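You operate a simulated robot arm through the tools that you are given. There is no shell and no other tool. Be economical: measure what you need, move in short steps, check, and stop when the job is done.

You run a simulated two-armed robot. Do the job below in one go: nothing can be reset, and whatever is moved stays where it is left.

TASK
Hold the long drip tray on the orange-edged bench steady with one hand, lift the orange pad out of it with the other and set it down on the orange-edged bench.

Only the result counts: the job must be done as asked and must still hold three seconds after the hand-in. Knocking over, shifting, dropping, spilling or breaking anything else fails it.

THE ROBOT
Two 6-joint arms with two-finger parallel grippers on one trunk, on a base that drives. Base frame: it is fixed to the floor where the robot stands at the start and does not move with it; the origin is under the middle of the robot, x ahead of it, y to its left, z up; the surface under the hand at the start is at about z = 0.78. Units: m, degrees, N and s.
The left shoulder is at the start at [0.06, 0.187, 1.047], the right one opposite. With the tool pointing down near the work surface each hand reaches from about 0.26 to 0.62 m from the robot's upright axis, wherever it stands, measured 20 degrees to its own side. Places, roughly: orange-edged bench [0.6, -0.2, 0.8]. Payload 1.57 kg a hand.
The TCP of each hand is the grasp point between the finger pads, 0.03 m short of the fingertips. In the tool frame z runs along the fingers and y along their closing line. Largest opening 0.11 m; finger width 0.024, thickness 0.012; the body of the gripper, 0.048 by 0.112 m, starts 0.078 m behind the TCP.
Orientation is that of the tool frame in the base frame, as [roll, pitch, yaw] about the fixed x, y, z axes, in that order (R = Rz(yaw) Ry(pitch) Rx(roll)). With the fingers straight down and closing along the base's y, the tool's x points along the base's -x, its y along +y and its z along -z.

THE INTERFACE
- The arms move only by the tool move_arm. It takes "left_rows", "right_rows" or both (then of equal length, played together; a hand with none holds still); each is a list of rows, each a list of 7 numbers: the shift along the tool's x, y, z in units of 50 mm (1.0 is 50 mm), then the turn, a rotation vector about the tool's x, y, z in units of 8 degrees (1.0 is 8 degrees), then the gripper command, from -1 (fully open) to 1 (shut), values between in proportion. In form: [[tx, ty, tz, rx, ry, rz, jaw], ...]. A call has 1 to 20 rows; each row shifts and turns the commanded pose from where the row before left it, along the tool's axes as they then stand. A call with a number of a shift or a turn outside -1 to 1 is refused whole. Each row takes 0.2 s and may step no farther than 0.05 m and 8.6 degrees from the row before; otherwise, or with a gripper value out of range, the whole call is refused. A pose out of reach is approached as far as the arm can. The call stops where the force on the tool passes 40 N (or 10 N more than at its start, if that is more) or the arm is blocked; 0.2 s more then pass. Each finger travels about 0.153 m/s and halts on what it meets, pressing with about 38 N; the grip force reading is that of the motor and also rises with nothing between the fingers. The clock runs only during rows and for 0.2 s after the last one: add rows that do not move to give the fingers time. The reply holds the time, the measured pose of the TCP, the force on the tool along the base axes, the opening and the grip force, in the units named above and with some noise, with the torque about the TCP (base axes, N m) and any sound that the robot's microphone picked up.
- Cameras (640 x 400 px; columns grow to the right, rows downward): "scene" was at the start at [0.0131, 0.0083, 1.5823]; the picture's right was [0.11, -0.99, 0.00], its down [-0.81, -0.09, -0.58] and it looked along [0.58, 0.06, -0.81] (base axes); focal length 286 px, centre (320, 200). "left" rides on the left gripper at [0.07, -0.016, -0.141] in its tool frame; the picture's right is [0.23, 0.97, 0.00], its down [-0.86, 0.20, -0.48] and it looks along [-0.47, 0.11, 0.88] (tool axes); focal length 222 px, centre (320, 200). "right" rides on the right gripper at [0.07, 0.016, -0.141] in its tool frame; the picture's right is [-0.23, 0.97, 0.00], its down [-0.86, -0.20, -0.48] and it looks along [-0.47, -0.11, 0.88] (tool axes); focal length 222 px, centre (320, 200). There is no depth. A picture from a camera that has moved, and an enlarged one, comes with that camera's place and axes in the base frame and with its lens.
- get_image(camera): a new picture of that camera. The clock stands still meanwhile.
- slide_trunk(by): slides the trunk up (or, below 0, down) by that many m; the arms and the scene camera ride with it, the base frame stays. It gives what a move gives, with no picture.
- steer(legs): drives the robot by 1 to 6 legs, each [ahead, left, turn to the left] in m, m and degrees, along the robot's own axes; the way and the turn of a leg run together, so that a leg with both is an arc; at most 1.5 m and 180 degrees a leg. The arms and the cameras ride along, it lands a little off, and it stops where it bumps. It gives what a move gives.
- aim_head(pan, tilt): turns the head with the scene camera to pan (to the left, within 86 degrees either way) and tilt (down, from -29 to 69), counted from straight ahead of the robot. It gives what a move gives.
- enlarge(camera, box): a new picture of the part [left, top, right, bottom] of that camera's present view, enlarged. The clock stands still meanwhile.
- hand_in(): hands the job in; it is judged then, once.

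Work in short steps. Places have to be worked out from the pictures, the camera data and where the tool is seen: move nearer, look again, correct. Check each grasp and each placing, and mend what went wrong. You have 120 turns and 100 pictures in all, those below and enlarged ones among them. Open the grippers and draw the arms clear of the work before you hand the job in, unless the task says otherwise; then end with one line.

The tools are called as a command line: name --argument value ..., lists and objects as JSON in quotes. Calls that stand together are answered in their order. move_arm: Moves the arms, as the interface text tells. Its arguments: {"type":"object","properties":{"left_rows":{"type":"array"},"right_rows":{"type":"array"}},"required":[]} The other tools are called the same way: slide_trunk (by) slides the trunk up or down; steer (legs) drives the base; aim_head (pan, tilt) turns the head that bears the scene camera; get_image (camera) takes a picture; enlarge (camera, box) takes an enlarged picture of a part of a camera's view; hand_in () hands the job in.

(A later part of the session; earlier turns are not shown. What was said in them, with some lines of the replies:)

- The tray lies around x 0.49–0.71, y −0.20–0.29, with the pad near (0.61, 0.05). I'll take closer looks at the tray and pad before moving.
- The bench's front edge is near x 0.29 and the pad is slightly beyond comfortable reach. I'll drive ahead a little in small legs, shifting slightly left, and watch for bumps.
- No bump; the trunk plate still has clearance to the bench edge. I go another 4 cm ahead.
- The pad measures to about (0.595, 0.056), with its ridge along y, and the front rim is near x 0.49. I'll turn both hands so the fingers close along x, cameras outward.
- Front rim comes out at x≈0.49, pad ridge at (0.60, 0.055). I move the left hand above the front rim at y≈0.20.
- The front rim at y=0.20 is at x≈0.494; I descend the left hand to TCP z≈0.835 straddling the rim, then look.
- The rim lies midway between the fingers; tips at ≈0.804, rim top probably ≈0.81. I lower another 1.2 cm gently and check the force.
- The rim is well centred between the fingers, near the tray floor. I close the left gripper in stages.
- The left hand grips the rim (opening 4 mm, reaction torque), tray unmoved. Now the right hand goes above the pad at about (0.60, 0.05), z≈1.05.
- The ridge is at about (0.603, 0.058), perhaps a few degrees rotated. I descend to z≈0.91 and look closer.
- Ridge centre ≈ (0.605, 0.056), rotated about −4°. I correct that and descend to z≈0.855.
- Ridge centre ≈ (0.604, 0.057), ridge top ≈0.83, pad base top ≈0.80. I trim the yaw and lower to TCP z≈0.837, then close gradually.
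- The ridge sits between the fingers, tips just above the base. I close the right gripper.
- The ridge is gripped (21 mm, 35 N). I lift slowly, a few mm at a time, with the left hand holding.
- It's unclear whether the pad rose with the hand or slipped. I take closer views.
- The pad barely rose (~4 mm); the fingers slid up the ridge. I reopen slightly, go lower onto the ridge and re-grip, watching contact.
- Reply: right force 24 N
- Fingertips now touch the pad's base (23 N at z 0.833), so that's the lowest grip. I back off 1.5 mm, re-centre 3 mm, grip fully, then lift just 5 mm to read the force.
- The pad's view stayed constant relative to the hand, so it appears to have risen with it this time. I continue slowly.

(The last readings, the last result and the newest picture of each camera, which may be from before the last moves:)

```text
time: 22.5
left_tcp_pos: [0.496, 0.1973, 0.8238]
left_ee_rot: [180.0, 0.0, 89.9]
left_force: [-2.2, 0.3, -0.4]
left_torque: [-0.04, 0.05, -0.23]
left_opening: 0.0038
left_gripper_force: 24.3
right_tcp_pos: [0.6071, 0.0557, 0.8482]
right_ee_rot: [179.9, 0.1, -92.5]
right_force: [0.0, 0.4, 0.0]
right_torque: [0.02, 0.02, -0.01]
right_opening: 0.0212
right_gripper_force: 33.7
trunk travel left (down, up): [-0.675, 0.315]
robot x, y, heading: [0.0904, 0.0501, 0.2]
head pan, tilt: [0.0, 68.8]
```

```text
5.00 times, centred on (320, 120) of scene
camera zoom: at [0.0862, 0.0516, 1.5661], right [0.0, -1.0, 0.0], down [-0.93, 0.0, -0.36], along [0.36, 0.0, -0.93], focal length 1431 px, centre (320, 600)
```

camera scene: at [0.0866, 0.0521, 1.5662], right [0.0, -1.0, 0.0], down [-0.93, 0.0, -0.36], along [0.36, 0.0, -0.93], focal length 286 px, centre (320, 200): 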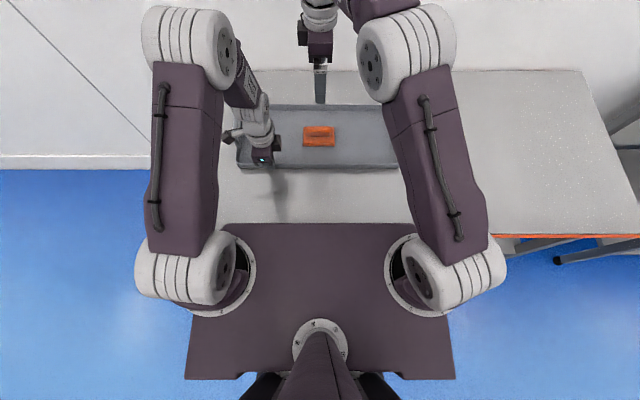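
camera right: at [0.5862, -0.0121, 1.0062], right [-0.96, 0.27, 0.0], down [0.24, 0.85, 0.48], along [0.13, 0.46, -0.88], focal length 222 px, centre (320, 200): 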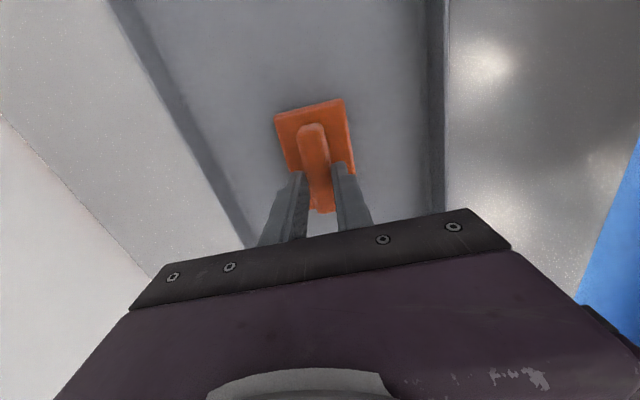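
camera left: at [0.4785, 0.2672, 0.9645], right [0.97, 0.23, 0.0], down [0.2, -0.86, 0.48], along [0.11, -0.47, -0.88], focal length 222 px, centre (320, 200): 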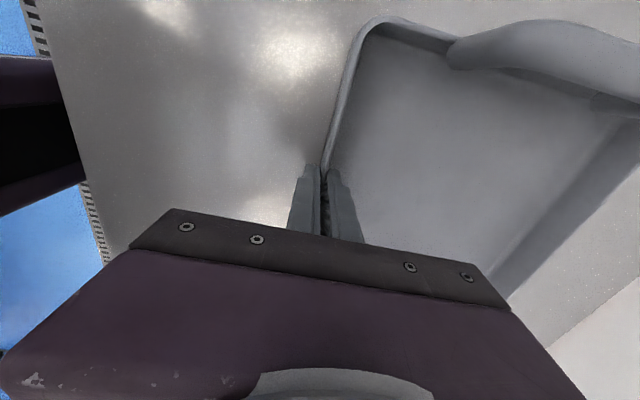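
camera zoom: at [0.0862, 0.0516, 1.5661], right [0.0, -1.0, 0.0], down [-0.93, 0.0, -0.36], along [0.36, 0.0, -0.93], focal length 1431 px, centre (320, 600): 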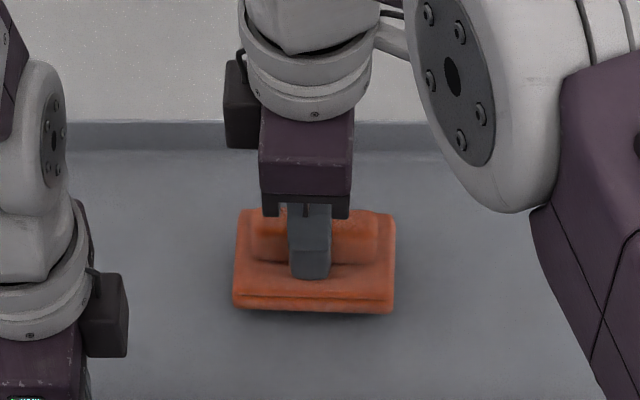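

The pad is now lifted cleanly and doesn't slip. I raise it to about z 0.95 gently.

move_arm --right_rows '[[0, 0, -0.1, 0, 0, 0, 1], [0, 0, -0.2, 0, 0, 0, 1], [0, 0, -0.3, 0, 0, 0, 1], [0, 0, -0.4, 0, 0, 0, 1], [0, 0, -0.4, 0, 0, 0, 1], [0, 0, -0.4, 0, 0, 0, 1], [0, 0, -0.2, 0, 0, 0, 1]]' --left_rows '[[0, 0, 0, 0, 0, 0, 1], [0, 0, 0, 0, 0, 0, 1], [0, 0, 0, 0, 0, 0, 1], [0, 0, 0, 0, 0, 0, 1], [0, 0, 0, 0, 0, 0, 1], [0, 0, 0, 0, 0, 0, 1], [0, 0, 0, 0, 0, 0, 1]]'

get_image --camera "right"

get_image --camera "scene"

```text
time: 24.1
left_tcp_pos: [0.4953, 0.1982, 0.823]
left_ee_rot: [180.0, 0.0, 89.9]
left_force: [-2.2, 0.5, -0.2]
left_torque: [-0.08, 0.02, -0.22]
left_opening: 0.0038
left_gripper_force: 24.3
right_tcp_pos: [0.6067, 0.0563, 0.9501]
right_ee_rot: [-180.0, 0.1, -92.4]
right_force: [0.1, 0.7, 0.1]
right_torque: [-0.02, -0.01, 0.03]
right_opening: 0.0211
right_gripper_force: 35.0
trunk travel left (down, up): [-0.675, 0.315]
robot x, y, heading: [0.0882, 0.0504, -0.1]
head pan, tilt: [0.0, 68.8]
```

```text
62 pictures are left
camera right: at [0.5879, -0.0124, 1.0926], right [-0.96, 0.27, 0.0], down [0.24, 0.85, 0.48], along [0.13, 0.46, -0.88], focal length 222 px, centre (320, 200)
```

right: 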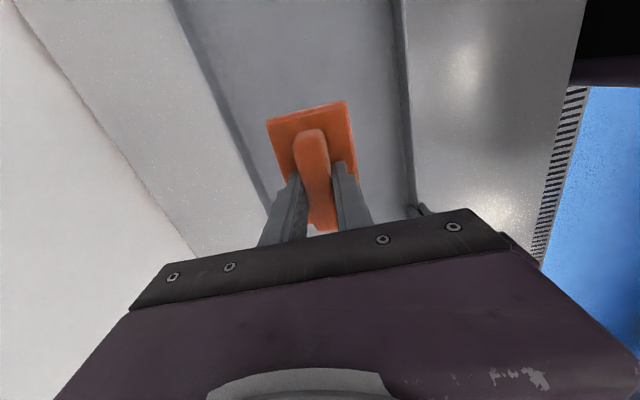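

```text
61 pictures are left
camera scene: at [0.0863, 0.0516, 1.5661], right [0.0, -1.0, 0.0], down [-0.93, 0.0, -0.36], along [0.36, 0.0, -0.93], focal length 286 px, centre (320, 200)
```

scene: 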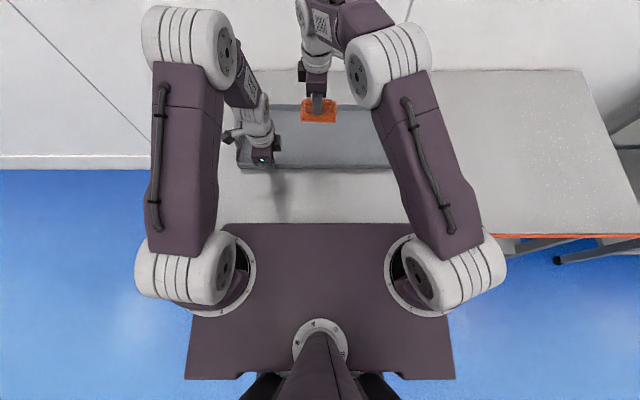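

Pad is firmly held well above the tray. I carry it to the right, over clear bench at about (0.535, −0.33).

move_arm --right_rows '[[0.4, 0.1, 0, 0, 0, 0, 1], [0.75, 0.106, 0, 0, 0, 0, 1], [0.75, 0.106, 0, 0, 0, 0, 1], [0.75, 0.106, 0, 0, 0, 0, 1], [0.75, 0.106, 0, 0, 0, 0, 1], [0.75, 0.106, 0, 0, 0, 0, 1], [0.75, 0.106, 0, 0, 0, 0, 1], [0.75, 0.106, 0, 0, 0, 0, 1], [0.75, 0.106, 0, 0, 0, 0, 1], [0.75, 0.106, 0, 0, 0, 0, 1], [0.5, 0.05, 0, 0, 0, 0, 1], [0.2, 0, 0, 0, 0, 0, 1]]' --left_rows '[[0, 0, 0, 0, 0, 0, 1], [0, 0, 0, 0, 0, 0, 1], [0, 0, 0, 0, 0, 0, 1], [0, 0, 0, 0, 0, 0, 1], [0, 0, 0, 0, 0, 0, 1], [0, 0, 0, 0, 0, 0, 1], [0, 0, 0, 0, 0, 0, 1], [0, 0, 0, 0, 0, 0, 1], [0, 0, 0, 0, 0, 0, 1], [0, 0, 0, 0, 0, 0, 1], [0, 0, 0, 0, 0, 0, 1], [0, 0, 0, 0, 0, 0, 1]]'

get_image --camera "right"

get_image --camera "scene"

```text
time: 26.7
left_tcp_pos: [0.4949, 0.1969, 0.8221]
left_ee_rot: [-179.9, 0.1, 90.0]
left_force: [-0.8, 0.6, 0.3]
left_torque: [0.32, 0.03, -0.14]
left_opening: 0.0041
left_gripper_force: 24.5
right_tcp_pos: [0.5337, -0.3343, 0.9487]
right_ee_rot: [180.0, 0.0, -92.5]
right_force: [0.2, -0.3, -0.4]
right_torque: [0.0, 0.02, 0.01]
right_opening: 0.021
right_gripper_force: 34.5
trunk travel left (down, up): [-0.675, 0.315]
robot x, y, heading: [0.0902, 0.0492, 0.2]
head pan, tilt: [0.0, 68.8]
```

```text
60 pictures are left
camera right: at [0.5152, -0.4033, 1.0903], right [-0.96, 0.27, 0.0], down [0.24, 0.85, 0.48], along [0.13, 0.46, -0.88], focal length 222 px, centre (320, 200)
```

right: 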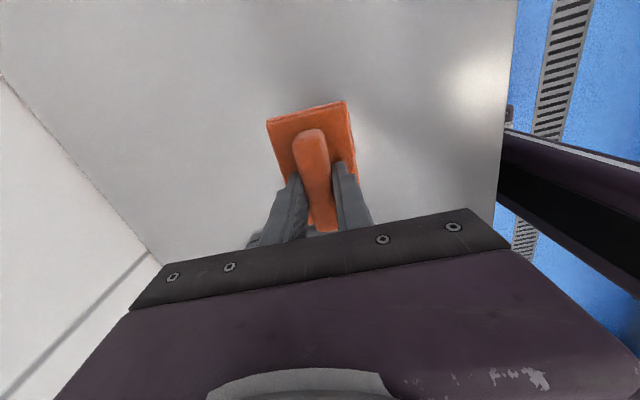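

```text
59 pictures are left
camera scene: at [0.0864, 0.0512, 1.5661], right [0.0, -1.0, 0.0], down [-0.93, 0.0, -0.36], along [0.36, 0.0, -0.93], focal length 286 px, centre (320, 200)
```

scene: 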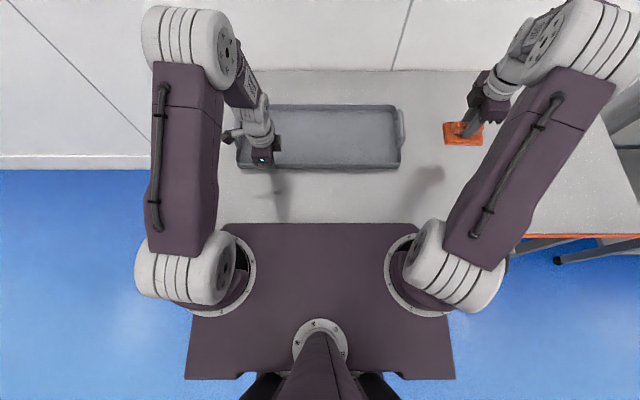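

Pad is over clear bench. I lower quickly to z≈0.845, then creep down a few mm.

move_arm --right_rows '[[0, 0, 0.6, 0, 0, 0, 1], [0, 0, 0.6, 0, 0, 0, 1], [0, 0, 0.5, 0, 0, 0, 1], [0, 0, 0.3, 0, 0, 0, 1], [0, 0, 0.08, 0, 0, 0, 1], [0, 0, 0.08, 0, 0, 0, 1], [0, 0, 0, 0, 0, 0, 1]]' --left_rows '[[0, 0, 0, 0, 0, 0, 1], [0, 0, 0, 0, 0, 0, 1], [0, 0, 0, 0, 0, 0, 1], [0, 0, 0, 0, 0, 0, 1], [0, 0, 0, 0, 0, 0, 1], [0, 0, 0, 0, 0, 0, 1], [0, 0, 0, 0, 0, 0, 1]]'

enlarge --camera "scene" --box '[400, 80, 540, 180]'

```text
time: 28.3
left_tcp_pos: [0.4943, 0.198, 0.8233]
left_ee_rot: [-179.9, 0.0, 90.0]
left_force: [-0.4, -0.2, 0.2]
left_torque: [0.05, 0.0, -0.16]
left_opening: 0.0034
left_gripper_force: 24.3
right_tcp_pos: [0.536, -0.3341, 0.841]
right_ee_rot: [-180.0, 0.0, -92.5]
right_force: [0.5, 0.6, -0.5]
right_torque: [0.02, 0.02, -0.01]
right_opening: 0.0213
right_gripper_force: 34.4
trunk travel left (down, up): [-0.675, 0.315]
robot x, y, heading: [0.0878, 0.0477, -0.1]
head pan, tilt: [0.0, 68.8]
```

```text
4.00 times, centred on (470, 130) of scene
camera zoom: at [0.0863, 0.0513, 1.5661], right [0.0, -1.0, 0.0], down [-0.93, 0.0, -0.36], along [0.36, 0.0, -0.93], focal length 1145 px, centre (-280, 480)
```

zoom: 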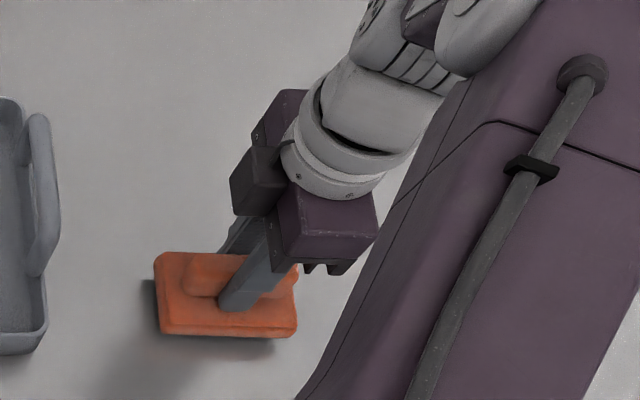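

No contact yet at 0.841, and the shadow shows a small gap. I creep down in 2 mm steps.

move_arm --right_rows '[[0, 0, 0.05, 0, 0, 0, 1], [0, 0, 0.05, 0, 0, 0, 1], [0, 0, 0.05, 0, 0, 0, 1], [0, 0, 0, 0, 0, 0, 1]]' --left_rows '[[0, 0, 0, 0, 0, 0, 1], [0, 0, 0, 0, 0, 0, 1], [0, 0, 0, 0, 0, 0, 1], [0, 0, 0, 0, 0, 0, 1]]'

```text
time: 29.3
left_tcp_pos: [0.4937, 0.198, 0.8233]
left_ee_rot: [179.9, 0.0, 89.9]
left_force: [-0.6, -0.9, -0.3]
left_torque: [0.01, 0.05, -0.21]
left_opening: 0.0037
left_gripper_force: 24.8
right_tcp_pos: [0.5353, -0.3333, 0.8343]
right_ee_rot: [179.9, 0.0, -92.5]
right_force: [-0.5, 0.0, -1.5]
right_torque: [0.0, 0.02, 0.01]
right_opening: 0.0209
right_gripper_force: 34.6
trunk travel left (down, up): [-0.675, 0.315]
robot x, y, heading: [0.0895, 0.0531, -0.0]
head pan, tilt: [0.0, 68.8]
```

Still no contact at 0.834; I continue in 1.5 mm steps.

move_arm --right_rows '[[0, 0, 0.03, 0, 0, 0, 1], [0, 0, 0.03, 0, 0, 0, 1], [0, 0, 0.03, 0, 0, 0, 1]]' --left_rows '[[0, 0, 0, 0, 0, 0, 1], [0, 0, 0, 0, 0, 0, 1], [0, 0, 0, 0, 0, 0, 1]]'

enlarge --camera "scene" --box '[400, 80, 540, 180]'

```text
time: 30.1
left_tcp_pos: [0.4954, 0.1983, 0.8229]
left_ee_rot: [179.9, 0.0, 89.9]
left_force: [0.3, 0.4, -0.1]
left_torque: [0.38, 0.06, -0.15]
left_opening: 0.0038
left_gripper_force: 24.7
right_tcp_pos: [0.5356, -0.3331, 0.829]
right_ee_rot: [-179.9, -0.1, -92.5]
right_force: [-2.1, -0.9, 3.7]
right_torque: [-0.05, 0.16, 0.0]
right_opening: 0.0212
right_gripper_force: 34.7
trunk travel left (down, up): [-0.675, 0.315]
robot x, y, heading: [0.0921, 0.0501, -0.2]
head pan, tilt: [0.0, 68.8]
```

```text
4.00 times, centred on (470, 130) of scene
camera zoom: at [0.0861, 0.0515, 1.5662], right [0.0, -1.0, 0.0], down [-0.93, 0.0, -0.36], along [0.36, 0.0, -0.93], focal length 1145 px, centre (-280, 480)
```

zoom: 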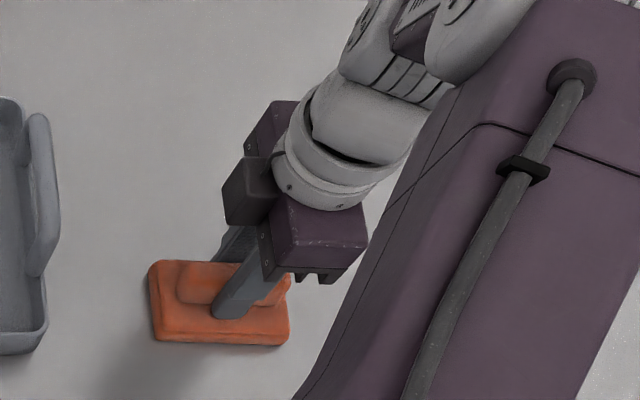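

The pad now touches the bench (3.7 N up). I open the right gripper gradually and withdraw straight up.

move_arm --right_rows '[[0, 0, 0.015, 0, 0, 0, 1], [0, 0, 0, 0, 0, 0, 0.6], [0, 0, 0, 0, 0, 0, 0.3], [0, 0, 0, 0, 0, 0, 0], [0, 0, -0.1, 0, 0, 0, -0.2], [0, 0, -0.4, 0, 0, 0, -0.2], [0, 0, -0.8, 0, 0, 0, -0.2], [0, 0, -0.9, 0, 0, 0, -0.5], [0, 0, -0.9, 0, 0, 0, -1]]' --left_rows '[[0, 0, 0, 0, 0, 0, 1], [0, 0, 0, 0, 0, 0, 1], [0, 0, 0, 0, 0, 0, 1], [0, 0, 0, 0, 0, 0, 1], [0, 0, 0, 0, 0, 0, 1], [0, 0, 0, 0, 0, 0, 1], [0, 0, 0, 0, 0, 0, 1], [0, 0, 0, 0, 0, 0, 1], [0, 0, 0, 0, 0, 0, 1]]'

get_image --camera "right"

get_image --camera "scene"

```text
time: 32.1
left_tcp_pos: [0.4948, 0.1973, 0.8237]
left_ee_rot: [179.9, 0.0, 89.9]
left_force: [-0.6, 2.0, 0.5]
left_torque: [-0.77, -0.02, -0.15]
left_opening: 0.0038
left_gripper_force: 24.4
right_tcp_pos: [0.5353, -0.3321, 0.9863]
right_ee_rot: [179.9, 0.0, -92.5]
right_force: [0.4, 0.1, 0.4]
right_torque: [0.01, 0.0, 0.0]
right_opening: 0.1098
right_gripper_force: 0.0
trunk travel left (down, up): [-0.675, 0.315]
robot x, y, heading: [0.0868, 0.051, 0.4]
head pan, tilt: [0.0, 68.8]
```

```text
56 pictures are left
camera right: at [0.5167, -0.4015, 1.128], right [-0.96, 0.27, 0.0], down [0.24, 0.85, 0.48], along [0.13, 0.46, -0.88], focal length 222 px, centre (320, 200)
```

right: 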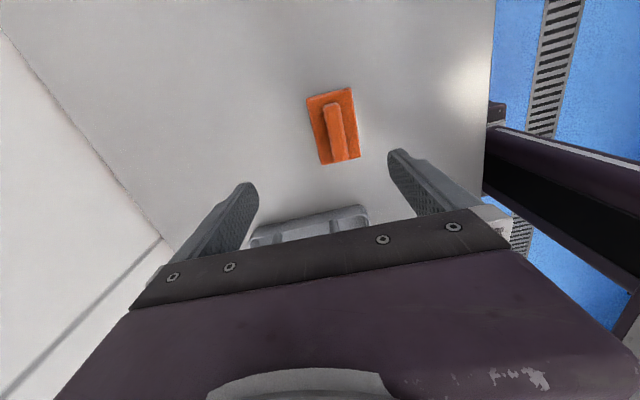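

```text
55 pictures are left
camera scene: at [0.0859, 0.0519, 1.5661], right [0.0, -1.0, 0.0], down [-0.93, 0.0, -0.36], along [0.36, 0.0, -0.93], focal length 286 px, centre (320, 200)
```

scene: 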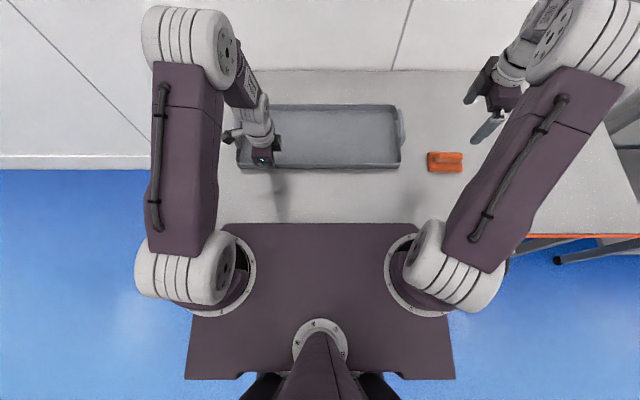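

The pad stands flat on the bench. Now I open the left gripper gradually and lift it clear of the tray.

move_arm --left_rows '[[0, 0, 0, 0, 0, 0, 0.8], [0, 0, 0, 0, 0, 0, 0.5], [0, 0, 0, 0, 0, 0, 0.2], [0, 0, 0, 0, 0, 0, 0.2], [0, 0, -0.1, 0, 0, 0, 0.2], [0, 0, -0.3, 0, 0, 0, 0.2], [0, 0, -0.7, 0, 0, 0, 0.2], [0, 0, -0.9, 0, 0, 0, -0.5], [0, 0, -0.9, 0, 0, 0, -1], [0, 0, -0.9, 0, 0, 0, -1]]'

get_image --camera "left"

get_image --camera "scene"

```text
time: 34.3
left_tcp_pos: [0.4937, 0.1984, 1.0133]
left_ee_rot: [180.0, -0.1, 89.9]
left_force: [0.6, 0.0, 0.5]
left_torque: [0.0, -0.01, 0.03]
left_opening: 0.1101
left_gripper_force: 0.1
right_tcp_pos: [0.5359, -0.3336, 0.9842]
right_ee_rot: [-179.9, 0.0, -92.6]
right_force: [0.0, -0.3, -0.1]
right_torque: [-0.01, 0.01, -0.03]
right_opening: 0.1099
right_gripper_force: 0.0
trunk travel left (down, up): [-0.675, 0.315]
robot x, y, heading: [0.0867, 0.0497, -0.1]
head pan, tilt: [0.0, 68.8]
```

```text
54 pictures are left
camera left: at [0.477, 0.2678, 1.1547], right [0.97, 0.23, 0.0], down [0.2, -0.86, 0.48], along [0.11, -0.47, -0.88], focal length 222 px, centre (320, 200)
```

left: 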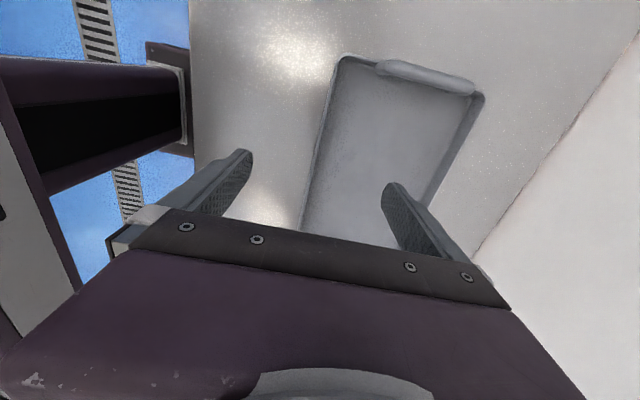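

```text
53 pictures are left
camera scene: at [0.0852, 0.0513, 1.5661], right [0.0, -1.0, 0.0], down [-0.93, 0.0, -0.36], along [0.36, 0.0, -0.93], focal length 286 px, centre (320, 200)
```

scene: 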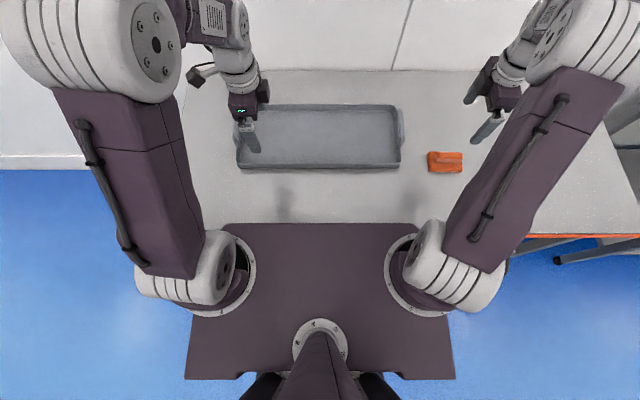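

The tray hasn't moved, the pad rests flat on the bench, and both open hands are well clear above the work. I hand the job in.

hand_in

```text
The job is handed in.
```

The orange pad now lies flat on the orange-edged bench to the right of the drip tray; I held the tray by its rim throughout, it shows no visible shift, and both hands are open and clear.
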